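You operate a simulated robot arm through the tools that you are given. There is no shell and no other tool. Be economical: measure what you need, move in short steps, check, and stop when the job is done.

You run a simulated robot arm. Do the job below in one go: nothing can be reset, and whatever is moved stays where it is left.

## Task
Take the four-pole connector block and leave it on top of the grey desiccant pack.

Only the result counts: the job must be done as asked and must still hold three seconds after the hand-in. Knocking over, shifting, dropping, spilling or breaking anything else fails it.

## Robot
A 6-joint arm with a two-finger parallel gripper, fixed in place. Base frame: the origin is at the foot of the arm, x ahead of it, y to its left, z up; the work surface is at about z = 80. Units: cm, rad, N and s.
With the tool pointing down near the work surface it reaches from about 26 to 68 cm from the base axis. Its first joint turns from -1.152 to 1.152 rad. Payload 2.9 kg.
The TCP is the grasp point between the finger pads, 3 cm short of the fingertips. In the tool frame z runs along the fingers and y along their closing line. The gripper opens to 11 cm. The fingers are 2 cm wide and 1 cm thick; the gripper's body (4.8 by 11.2 cm) begins 5.5 cm behind the TCP.
Orientation is told as [roll, pitch, yaw] about the base's x, y, z axes, in that order, counted from this pose: with the fingers straight down and closing along the base's y, the tool's x points along the base's -x, its y along +y and its z along -z.

## Interface
- The arm moves only by the tool play_rows. Its argument "steps" is text: rows parted by semicolons, each of 6 numbers parted by spaces: the shift along the base's x, y, z in cm, then the turn, a rotation vector about the base's x, y, z in rad. In form: tx ty tz wx wy wz; .... A call has 1 to 8 rows; each row shifts and turns the commanded pose from where the row before left it. "grip" is the gripper command, from -1 (shut) to 1 (fully open), values between in proportion, set as the call begins (left out, the last holds). A row lasts 0.2 s, in which the tool goes at most 5 cm and 0.15 rad; a call with a longer step from one row to the next is refused whole, and so is a gripper value outside its range. A pose out of reach is approached as far as the arm can. The call stops where the force on the tool passes 40 N (or 10 N more than at its start, if that is more) or the arm is blocked; 0.2 s more then pass. The fingers move at their own pace (about 10.8 cm/s each) and stop on an object; they squeeze with about 23 N. The grip force told is the motor's: it shows also when the fingers shut on nothing. Time passes only in rows, and 0.2 s behind the last, so rows that do not move let the fingers close. The reply holds the time, the measured pose of the TCP, the force on the tool along the base axes, the opening and the grip force, in the units named above and with some noise.
- Cameras (640 x 400 px; columns grow to the right, rows downward): "scene" is fixed at [5.65, 41.64, 139.27]; the picture's right is [-0.92, -0.40, 0.00], its down [-0.19, 0.44, -0.87] and it looks along [0.35, -0.80, -0.49] (base axes); focal length 358 px, centre (320, 200). "wrist" rides on the gripper at [7.2, 1.7, -10.3] in the tool frame; the picture's right is [-0.23, 0.97, 0.00], its down [-0.76, -0.18, -0.62] and it looks along [-0.61, -0.14, 0.78] (tool axes); focal length 222 px, centre (320, 200). There is no depth. A picture from a camera that has moved, and an enlarged one, comes with that camera's place and axes in the base frame and with its lens.
- grab_frame(camera): a new picture of that camera. The clock stands still meanwhile.
- inspect(camera, box): a new picture of the part [left, top, right, bottom] of that camera's present view, enlarged. The clock stands still meanwhile.
- sign_off(): hands the job in; it is judged then, once.

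Work in short steps. Places have to be worked out from the pictures, the camera data and where the tool is seen: move nearer, look again, correct. Check each grasp and each placing, and mend what went wrong. You have 90 turns and 42 pictures in all, those below and enlarged ones among them. Open the gripper and draw the arm clear of the work before you hand the job in, unless the task says otherwise; then end with one line.

The tools are called after "Request:" as a command line: name --argument value ..., lists and objects as JSON in quotes. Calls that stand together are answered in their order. play_rows: Moves the arm, as the interface text tells. Its arguments: {"type":"object","properties":{"steps":{"type":"string"},"grip":{"type":"number"}},"required":["steps"]} The other tools are called the same way: grab_frame (camera) takes a picture; inspect (camera, box) takes an enlarged picture of a part of a camera's view; sign_off () hands the job in.

At the start:

```text
t: 0.0
tcp_pos: [26.69, -33.67, 106.01]
ee_rot: [0.001, 0.002, 0.0]
wrist_force: [1.0, -0.1, -0.1]
gripper_width: 10.99
gripper_force: 0.1
```

scene: 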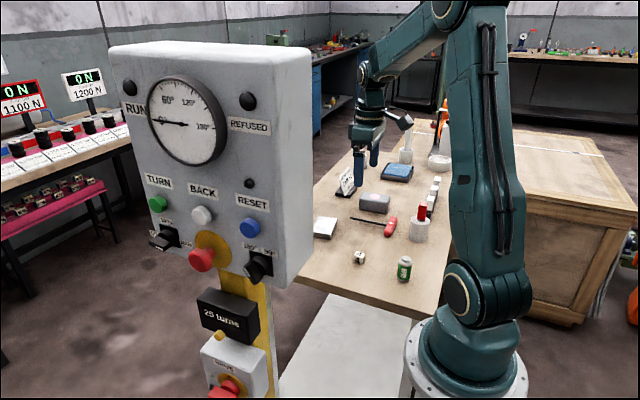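
wrist: 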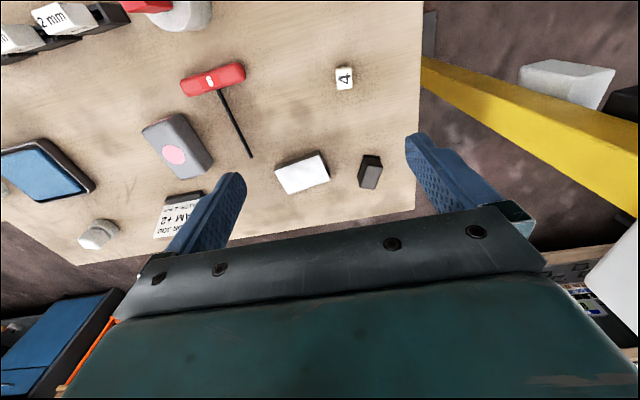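

I'll enlarge the wrist and scene views to identify the connector block and the grey pack.

Request:
inspect --camera "wrist" --box '[130, 50, 420, 230]'

Request:
inspect --camera "scene" --box '[300, 120, 460, 290]'

```text
2.21 times, centred on (275, 140) of wrist
camera zoom: at [19.37, -31.93, 116.25], right [0.23, 0.97, 0.0], down [0.76, -0.18, 0.62], along [0.61, -0.14, -0.78], focal length 490 px, centre (419, 332)
```

zoom: 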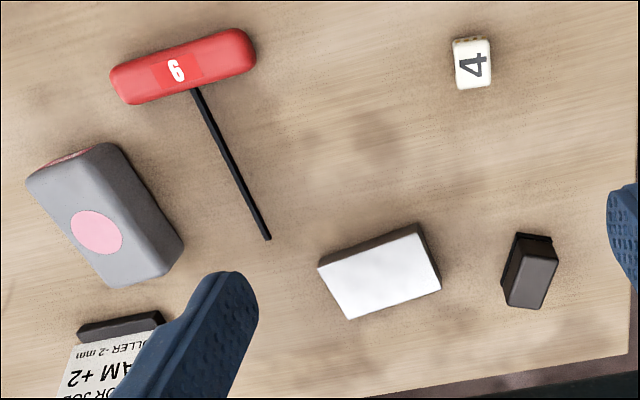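

```text
2.35 times, centred on (380, 205) of scene
camera zoom: at [5.65, 41.64, 139.27], right [-0.92, -0.4, 0.0], down [-0.19, 0.44, -0.87], along [0.35, -0.8, -0.49], focal length 842 px, centre (179, 188)
```

zoom: 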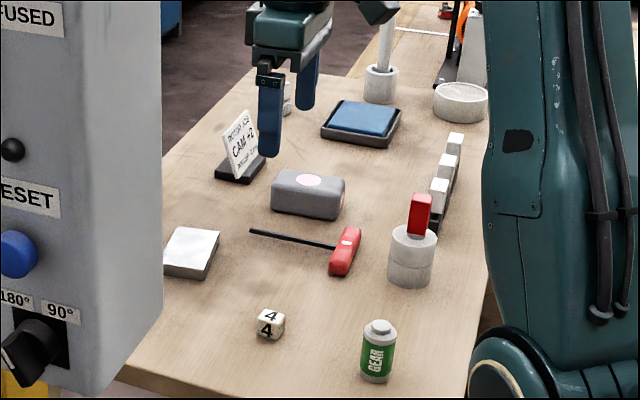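

The white cube marked "4" looks like the connector block, at about (26,-29); the grey pack with the pink dot is at about (29,-55). I lower over the cube to look closer.

Request:
play_rows --steps "0 1.5 -4 0 0 0;0 1.5 -4 0 0 0;0 1 -4 0 0 0;0 0 0 0 0 0" --grip 1

Request:
grab_frame --camera "wrist"

```text
t: 1.0
tcp_pos: [26.62, -29.68, 93.97]
ee_rot: [-0.001, -0.001, -0.001]
wrist_force: [-0.5, 0.1, 0.6]
gripper_width: 11.0
gripper_force: 0.1
```

```text
37 pictures are left
camera wrist: at [19.33, -27.97, 104.15], right [0.23, 0.97, 0.0], down [0.76, -0.18, 0.62], along [0.61, -0.14, -0.78], focal length 222 px, centre (320, 200)
```

wrist: 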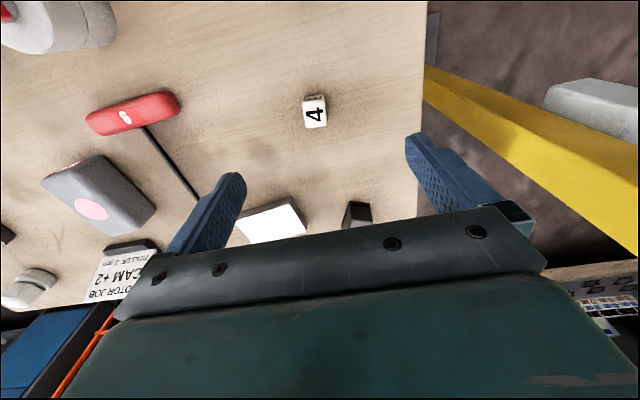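

Triangulating puts the cube at about (26.1,-30.0). I enlarge it to see its face, its turn and size.

Request:
inspect --camera "wrist" --box '[283, 85, 347, 135]'

Request:
inspect --camera "scene" --box '[335, 170, 425, 290]'

Request:
inspect --camera "wrist" --box '[220, 170, 420, 260]'

```text
8.00 times, centred on (315, 110) of wrist
camera zoom: at [19.33, -27.97, 104.15], right [0.23, 0.97, 0.0], down [0.76, -0.18, 0.62], along [0.61, -0.14, -0.78], focal length 1777 px, centre (360, 920)
```

zoom: 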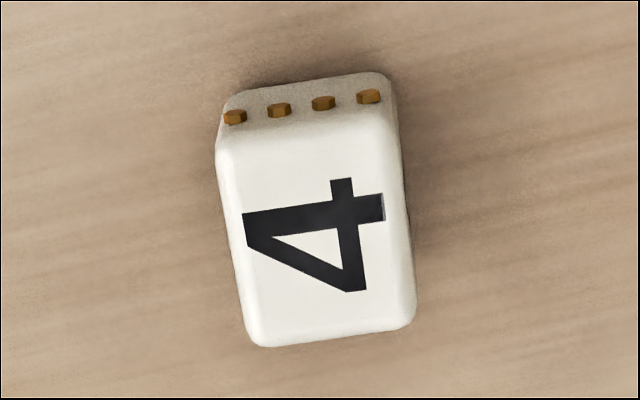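

```text
3.33 times, centred on (380, 230) of scene
camera zoom: at [5.65, 41.64, 139.27], right [-0.92, -0.4, 0.0], down [-0.19, 0.44, -0.87], along [0.35, -0.8, -0.49], focal length 1193 px, centre (120, 100)
```

zoom: 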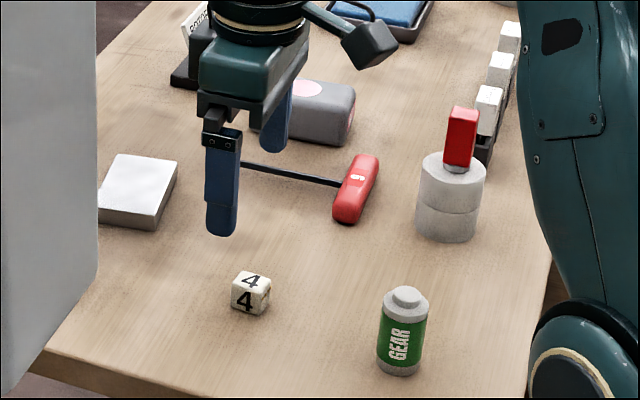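

```text
3.20 times, centred on (320, 215) of wrist
camera zoom: at [19.33, -27.97, 104.15], right [0.23, 0.97, 0.0], down [0.76, -0.18, 0.62], along [0.61, -0.14, -0.78], focal length 711 px, centre (320, 152)
```

zoom: 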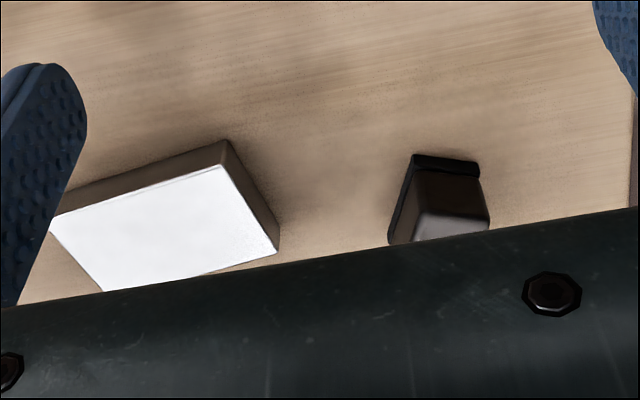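

The four copper poles confirm it: the block is about 2.3 x 2 cm, turned about -0.09 rad, centred near (26.1,-30.0). I part-close to about 6 cm, line up and go down in steps.

Request:
play_rows --steps "-0.25 -0.15 -2.5 0 0 -0.09;-0.25 -0.15 -2.5 0 0 0;0 0 -2 0 0 0;0 0 0 0 0 0" --grip 0.1

Request:
inspect --camera "wrist" --box '[220, 100, 420, 225]'

Request:
inspect --camera "scene" --box '[335, 190, 425, 290]'

```text
t: 2.0
tcp_pos: [26.09, -29.72, 86.83]
ee_rot: [0.0, -0.001, -0.091]
wrist_force: [0.3, -0.3, 0.7]
gripper_width: 6.03
gripper_force: 0.0
```

```text
3.20 times, centred on (320, 162) of wrist
camera zoom: at [18.95, -27.49, 97.2], right [0.31, 0.95, 0.0], down [0.74, -0.25, 0.62], along [0.59, -0.2, -0.78], focal length 711 px, centre (320, 320)
```

zoom: 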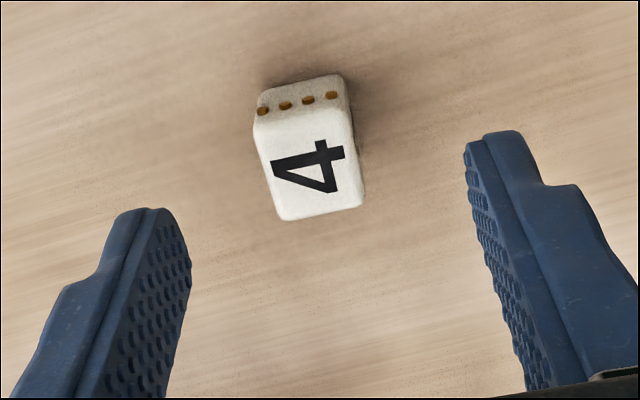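

```text
4.00 times, centred on (380, 240) of scene
camera zoom: at [5.65, 41.64, 139.27], right [-0.92, -0.4, 0.0], down [-0.19, 0.44, -0.87], along [0.35, -0.8, -0.49], focal length 1432 px, centre (80, 40)
```

zoom: 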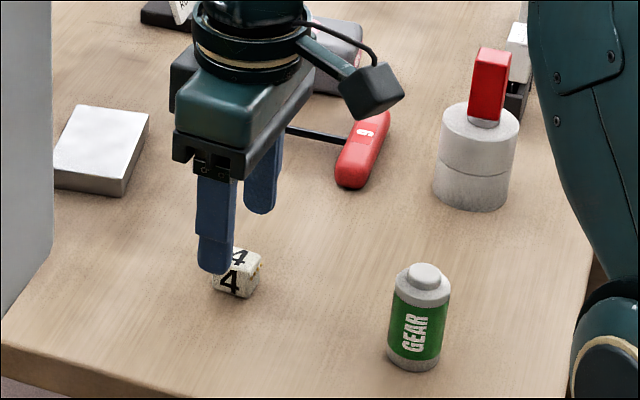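

The block reads (26.0,-30.1); TCP y is slightly off, so I shift -0.35 and descend to z≈83.4.

Request:
play_rows --steps "0 -0.35 -1.2 0 0 0;0 0 -1.2 0 0 0;0 0 -1 0 0 0;0 0 0 0 0 0"

Request:
inspect --camera "wrist" --box '[220, 100, 420, 225]'

```text
t: 3.0
tcp_pos: [26.2, -30.18, 83.61]
ee_rot: [0.0, 0.0, -0.091]
wrist_force: [0.1, 0.0, 0.1]
gripper_width: 6.08
gripper_force: 0.0
```

```text
3.20 times, centred on (320, 162) of wrist
camera zoom: at [19.03, -27.95, 93.89], right [0.31, 0.95, 0.0], down [0.74, -0.25, 0.62], along [0.59, -0.2, -0.78], focal length 711 px, centre (320, 320)
```

zoom: 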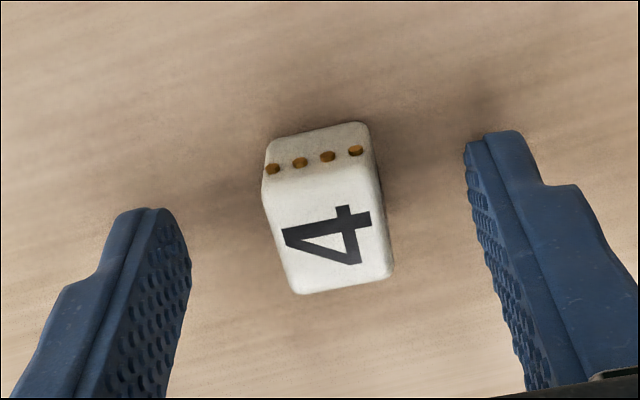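

The block sits centred between the pads. I lower a touch and close.

Request:
play_rows --steps "0 0 -0.3 0 0 0;0 0 0 0 0 0"

Request:
play_rows --steps "0 0 0 0 0 0;0 0 0 0 0 0;0 0 0 0 0 0;0 0 0 0 0 0" --grip -1

Request:
play_rows --steps "0 0 1 0 0 0;0 0 2 0 0 0;0 0 4 0 0 0;0 0 4 0 0 0;0 0 0 0 0 0"

Request:
grab_frame --camera "wrist"

```text
t: 3.6
tcp_pos: [25.98, -30.16, 83.27]
ee_rot: [0.001, 0.0, -0.091]
wrist_force: [-0.8, 0.0, 0.2]
gripper_width: 6.05
gripper_force: 0.1
```

```text
t: 4.6
tcp_pos: [26.13, -30.06, 83.36]
ee_rot: [0.001, 0.0, -0.09]
wrist_force: [0.9, -0.4, -0.1]
gripper_width: 2.06
gripper_force: 23.6
```

```text
t: 5.8
tcp_pos: [25.98, -30.31, 94.32]
ee_rot: [0.001, -0.001, -0.091]
wrist_force: [0.0, 0.3, 1.6]
gripper_width: 2.06
gripper_force: 23.1
```

```text
30 pictures are left
camera wrist: at [18.95, -28.03, 104.59], right [0.31, 0.95, 0.0], down [0.74, -0.25, 0.62], along [0.59, -0.2, -0.78], focal length 222 px, centre (320, 200)
```

wrist: 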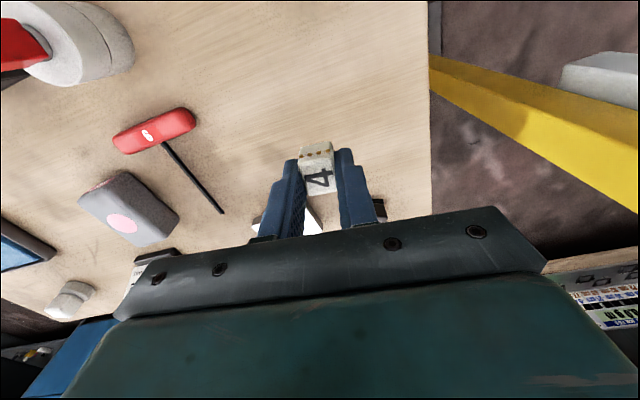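

The block is held (opening 2.06 cm, lifted). Triangulating puts the pack's pink dot near (29.9,-57.5), top z≈84.4. I carry the block high toward it and look again.

Request:
play_rows --steps "0 0 3 0 0 0;0.6 -4 0 0 0 0;0.6 -4 0 0 0 0;0.6 -4 0 0 0 0;0.6 -4 0 0 0 0;0.6 -4 0 0 0 0;0 0 0 0 0 0"

Request:
grab_frame --camera "wrist"

Request:
inspect --camera "scene" --box '[320, 110, 460, 270]'

```text
t: 7.4
tcp_pos: [29.15, -50.39, 97.28]
ee_rot: [0.0, 0.001, -0.09]
wrist_force: [-1.0, 0.0, -0.9]
gripper_width: 2.08
gripper_force: 22.7
```

```text
29 pictures are left
camera wrist: at [22.07, -48.04, 107.56], right [0.31, 0.95, 0.0], down [0.74, -0.25, 0.62], along [0.59, -0.2, -0.78], focal length 222 px, centre (320, 200)
```

wrist: 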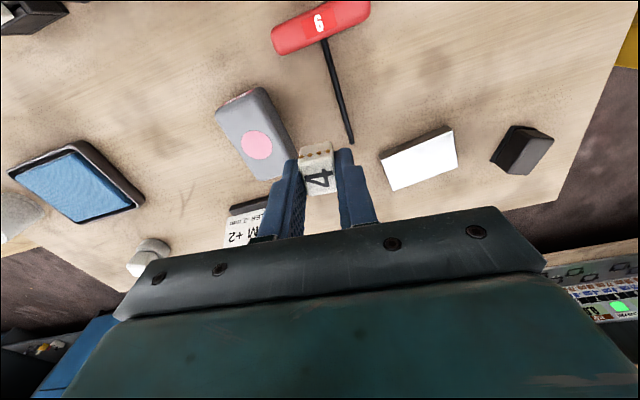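

```text
2.50 times, centred on (390, 190) of scene
camera zoom: at [5.65, 41.64, 139.27], right [-0.92, -0.4, 0.0], down [-0.19, 0.44, -0.87], along [0.35, -0.8, -0.49], focal length 895 px, centre (145, 225)
```

zoom: 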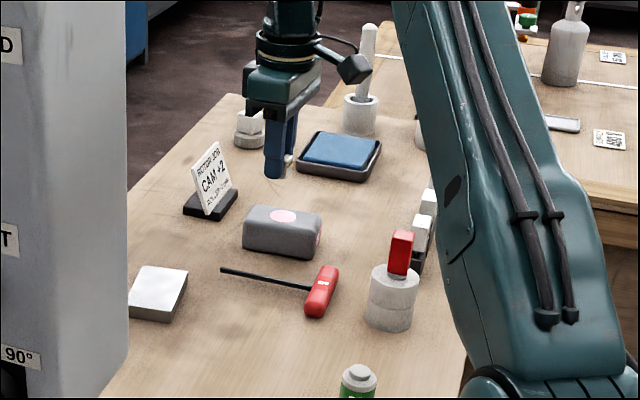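

The pink dot now reads about (30.1,-58.3). I enlarge the pack to get its outline.

Request:
inspect --camera "wrist" --box '[200, 75, 328, 195]'

Request:
inspect --camera "scene" --box '[370, 180, 410, 220]'

```text
3.33 times, centred on (264, 135) of wrist
camera zoom: at [22.07, -48.04, 107.56], right [0.31, 0.95, 0.0], down [0.74, -0.25, 0.62], along [0.59, -0.2, -0.78], focal length 740 px, centre (507, 417)
```

zoom: 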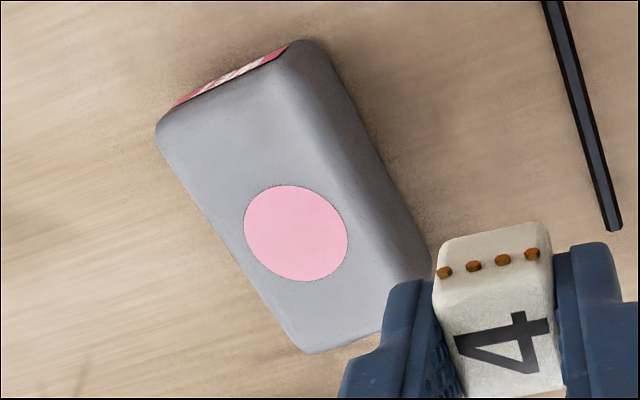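

```text
10.00 times, centred on (390, 200) of scene
camera zoom: at [5.65, 41.64, 139.27], right [-0.92, -0.4, 0.0], down [-0.19, 0.44, -0.87], along [0.35, -0.8, -0.49], focal length 3579 px, centre (-380, 200)
```

zoom: 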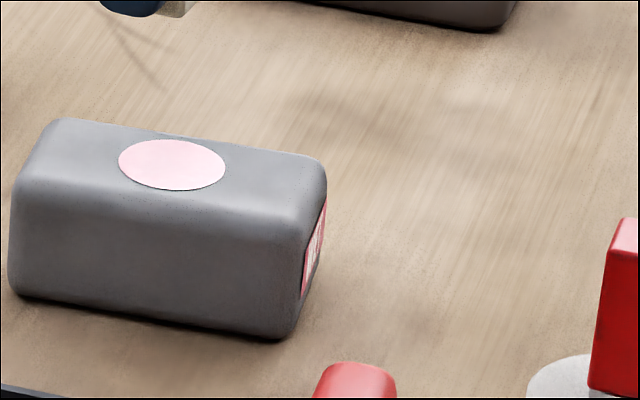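

The pack's top spans about x 25.4–33.6, y -60 to -56. I move over its middle (29.6,-57.9) and come down to z≈91.

Request:
play_rows --steps "0.25 -3.7 0 0 0 0;0.25 -3.8 0 0 0 0;0 0 0 0 0 0;0 0 -3 0 0 0;0 0 -3 0 0 0;0 0 0 0 0 0"

Request:
grab_frame --camera "wrist"

Request:
inspect --camera "scene" --box '[360, 160, 420, 220]'

```text
t: 8.8
tcp_pos: [29.68, -57.65, 91.05]
ee_rot: [0.001, 0.0, -0.092]
wrist_force: [0.3, -0.3, -0.4]
gripper_width: 2.06
gripper_force: 23.0
```

```text
25 pictures are left
camera wrist: at [22.56, -55.33, 101.34], right [0.31, 0.95, 0.0], down [0.74, -0.25, 0.62], along [0.59, -0.2, -0.78], focal length 222 px, centre (320, 200)
```

wrist: 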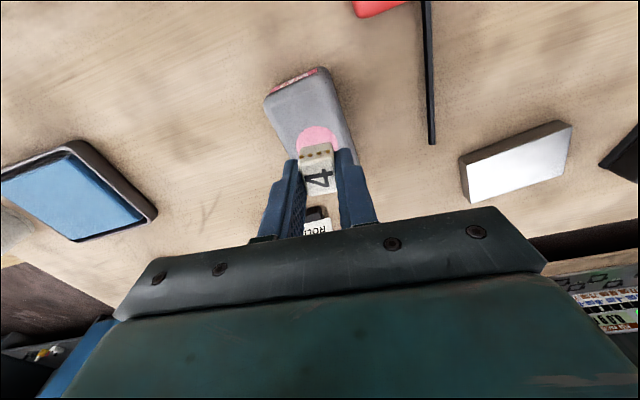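

```text
6.67 times, centred on (390, 190) of scene
camera zoom: at [5.65, 41.64, 139.27], right [-0.92, -0.4, 0.0], down [-0.19, 0.44, -0.87], along [0.35, -0.8, -0.49], focal length 2386 px, centre (-147, 267)
```

zoom: 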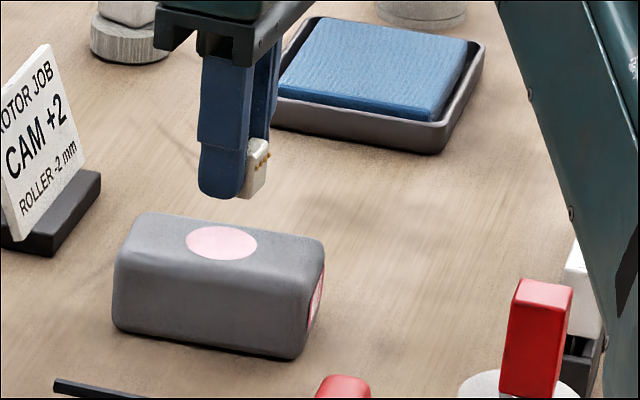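

The disc (pack centre) reads (29.2,-57.8) from here. I nudge -0.4 in x, -0.15 in y, and descend gently toward contact.

Request:
play_rows --steps "-0.4 -0.15 -1 0 0 0;0 0 -1 0 0 0;0 0 -0.5 0 0 0;0 0 0 0 0 0"

Request:
inspect --camera "scene" --box '[360, 160, 420, 220]'

Request:
inspect --camera "wrist" --box '[240, 60, 400, 220]'

```text
t: 9.8
tcp_pos: [29.39, -57.93, 88.73]
ee_rot: [0.001, 0.001, -0.093]
wrist_force: [0.1, -0.3, 0.0]
gripper_width: 2.08
gripper_force: 23.3
```

```text
6.67 times, centred on (390, 190) of scene
camera zoom: at [5.65, 41.64, 139.27], right [-0.92, -0.4, 0.0], down [-0.19, 0.44, -0.87], along [0.35, -0.8, -0.49], focal length 2386 px, centre (-147, 267)
```

zoom: 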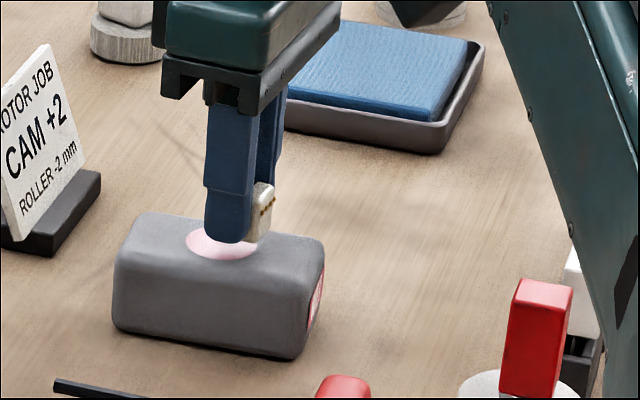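

```text
2.50 times, centred on (320, 140) of wrist
camera zoom: at [22.15, -55.56, 98.98], right [0.31, 0.95, 0.0], down [0.74, -0.25, 0.62], along [0.59, -0.2, -0.78], focal length 555 px, centre (320, 350)
```

zoom: 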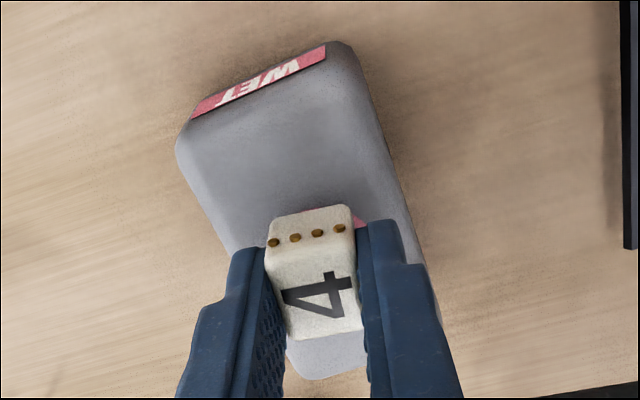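

The block is well over the pack, just above it. I go down in small steps, watching force.

Request:
play_rows --steps "0 0 -0.25 0 0 0;0 0 -0.15 0 0 0;0 0 0 0 0 0"

Request:
play_rows --steps "0 0 -0.15 0 0 0;0 0 0 0 0 0"

Request:
play_rows --steps "0 0 -0.15 0 0 0;0 0 0 0 0 0"

```text
t: 10.6
tcp_pos: [29.22, -57.87, 88.43]
ee_rot: [0.001, 0.0, -0.092]
wrist_force: [0.2, -0.3, -0.6]
gripper_width: 2.07
gripper_force: 23.1
```

```text
t: 11.2
tcp_pos: [29.24, -57.99, 88.18]
ee_rot: [-0.001, 0.001, -0.091]
wrist_force: [-0.4, -0.2, 0.5]
gripper_width: 2.08
gripper_force: 23.0
```

```text
t: 11.8
tcp_pos: [29.3, -58.02, 88.19]
ee_rot: [0.001, 0.001, -0.091]
wrist_force: [-0.3, 0.1, 0.1]
gripper_width: 2.08
gripper_force: 23.4
```

No contact yet at z≈88.1; I continue in small steps with a scene look.

Request:
play_rows --steps "0 0 -0.15 0 0 0;0 0 0 0 0 0"

Request:
inspect --camera "scene" --box '[375, 175, 415, 215]'

```text
t: 12.4
tcp_pos: [29.35, -57.94, 87.95]
ee_rot: [0.0, -0.001, -0.09]
wrist_force: [-0.3, 0.0, 0.2]
gripper_width: 2.07
gripper_force: 23.2
```

```text
10.00 times, centred on (395, 195) of scene
camera zoom: at [5.65, 41.64, 139.27], right [-0.92, -0.4, 0.0], down [-0.19, 0.44, -0.87], along [0.35, -0.8, -0.49], focal length 3579 px, centre (-430, 250)
```

zoom: 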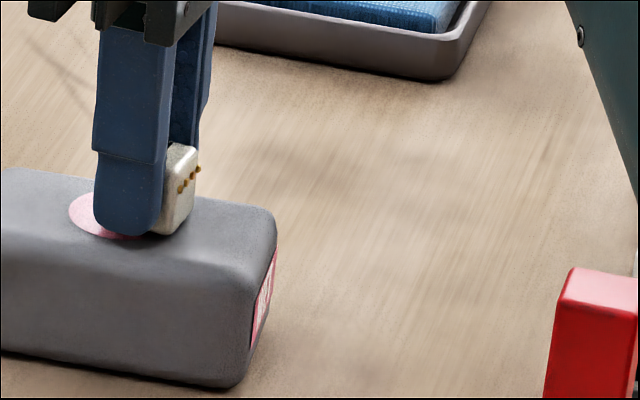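

Still force-free; the block is nearly touching. I continue with small steps.

Request:
play_rows --steps "0 0 -0.15 0 0 0;0 0 0 0 0 0"

Request:
play_rows --steps "0 0 -0.15 0 0 0;0 0 0 0 0 0"

```text
t: 13.0
tcp_pos: [29.28, -57.86, 87.76]
ee_rot: [0.001, 0.001, -0.092]
wrist_force: [0.1, -0.2, -0.5]
gripper_width: 2.05
gripper_force: 23.1
```

```text
t: 13.6
tcp_pos: [29.22, -57.86, 87.78]
ee_rot: [-0.002, -0.001, -0.091]
wrist_force: [-1.0, 1.1, 5.7]
gripper_width: 2.06
gripper_force: 23.0
```

Contact: 5.7 N upward. I release the block and then rise straight up.

Request:
play_rows --steps "0 0 0 0 0 0;0 0 0 0 0 0;0 0 0 0 0 0" --grip -0.1

Request:
inspect --camera "wrist" --box '[240, 60, 400, 220]'

```text
t: 14.4
tcp_pos: [29.3, -57.9, 87.6]
ee_rot: [0.0, -0.001, -0.092]
wrist_force: [-0.9, -0.4, -0.4]
gripper_width: 4.93
gripper_force: 0.0
```

```text
2.50 times, centred on (320, 140) of wrist
camera zoom: at [22.2, -55.6, 97.96], right [0.31, 0.95, 0.0], down [0.74, -0.25, 0.62], along [0.59, -0.2, -0.78], focal length 555 px, centre (320, 350)
```

zoom: 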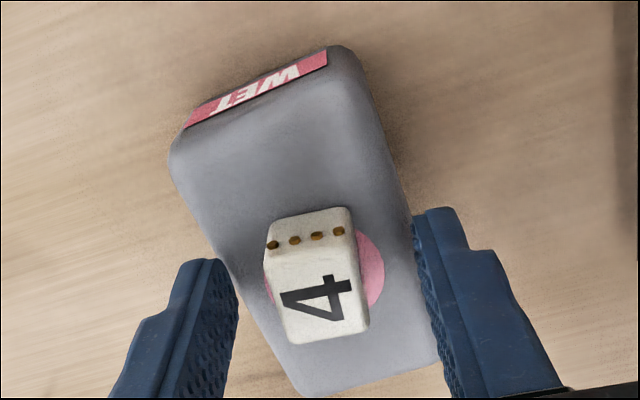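

The block stands flat on the pack and is free of the fingers. I rise straight up and draw back.

Request:
play_rows --steps "0 0 1.5 0 0 0;0 0 3 0 0 0;0 0 4 0 0 0;0 0 3 0 0 0;0 4 0 0 0 0;0 4 0 0 0 0;0 4 0 0 0 0;0 0 0 0 0 0"

Request:
play_rows --steps "0 4 0 0 0 0;0 4 0 0 0 0;0 0 0 0 0 0;0 0 0 0 0 0" --grip 1

Request:
inspect --camera "scene" --box '[320, 130, 460, 290]'

Request:
grab_frame --camera "wrist"

```text
t: 16.2
tcp_pos: [29.32, -45.99, 99.03]
ee_rot: [0.001, 0.0, -0.091]
wrist_force: [0.3, 1.4, -0.1]
gripper_width: 4.94
gripper_force: 0.1
```

```text
t: 17.2
tcp_pos: [29.42, -37.89, 99.03]
ee_rot: [0.001, -0.001, -0.09]
wrist_force: [0.0, -0.2, 0.0]
gripper_width: 10.99
gripper_force: 0.0
```

```text
2.50 times, centred on (390, 210) of scene
camera zoom: at [5.65, 41.64, 139.27], right [-0.92, -0.4, 0.0], down [-0.19, 0.44, -0.87], along [0.35, -0.8, -0.49], focal length 895 px, centre (145, 175)
```

zoom: 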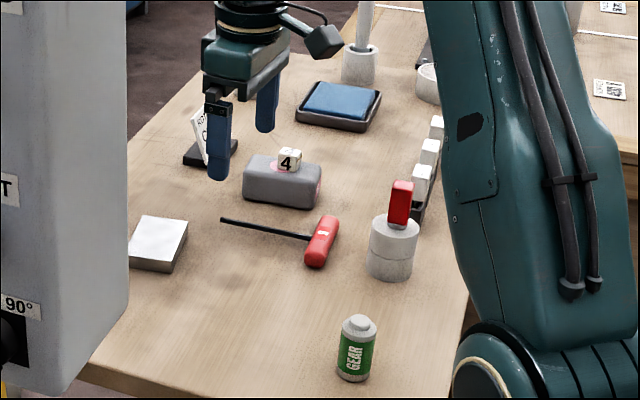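

```text
18 pictures are left
camera wrist: at [22.37, -35.54, 109.34], right [0.31, 0.95, 0.0], down [0.74, -0.25, 0.62], along [0.59, -0.2, -0.78], focal length 222 px, centre (320, 200)
```

wrist: 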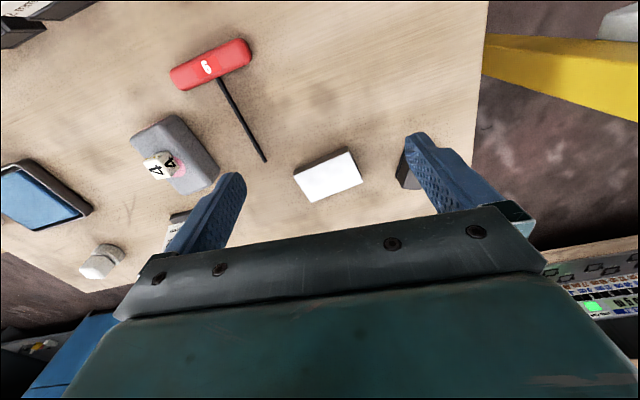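

The block rests on the grey pack, nothing else has moved, and the arm is clear with the gripper open. I hand in.

Request:
sign_off

```text
The job is handed in.
```

The four-pole connector block is on top of the grey desiccant pack. The last pictures show it resting steadily and nothing else moved; the gripper is open and clear, and the job is handed in.
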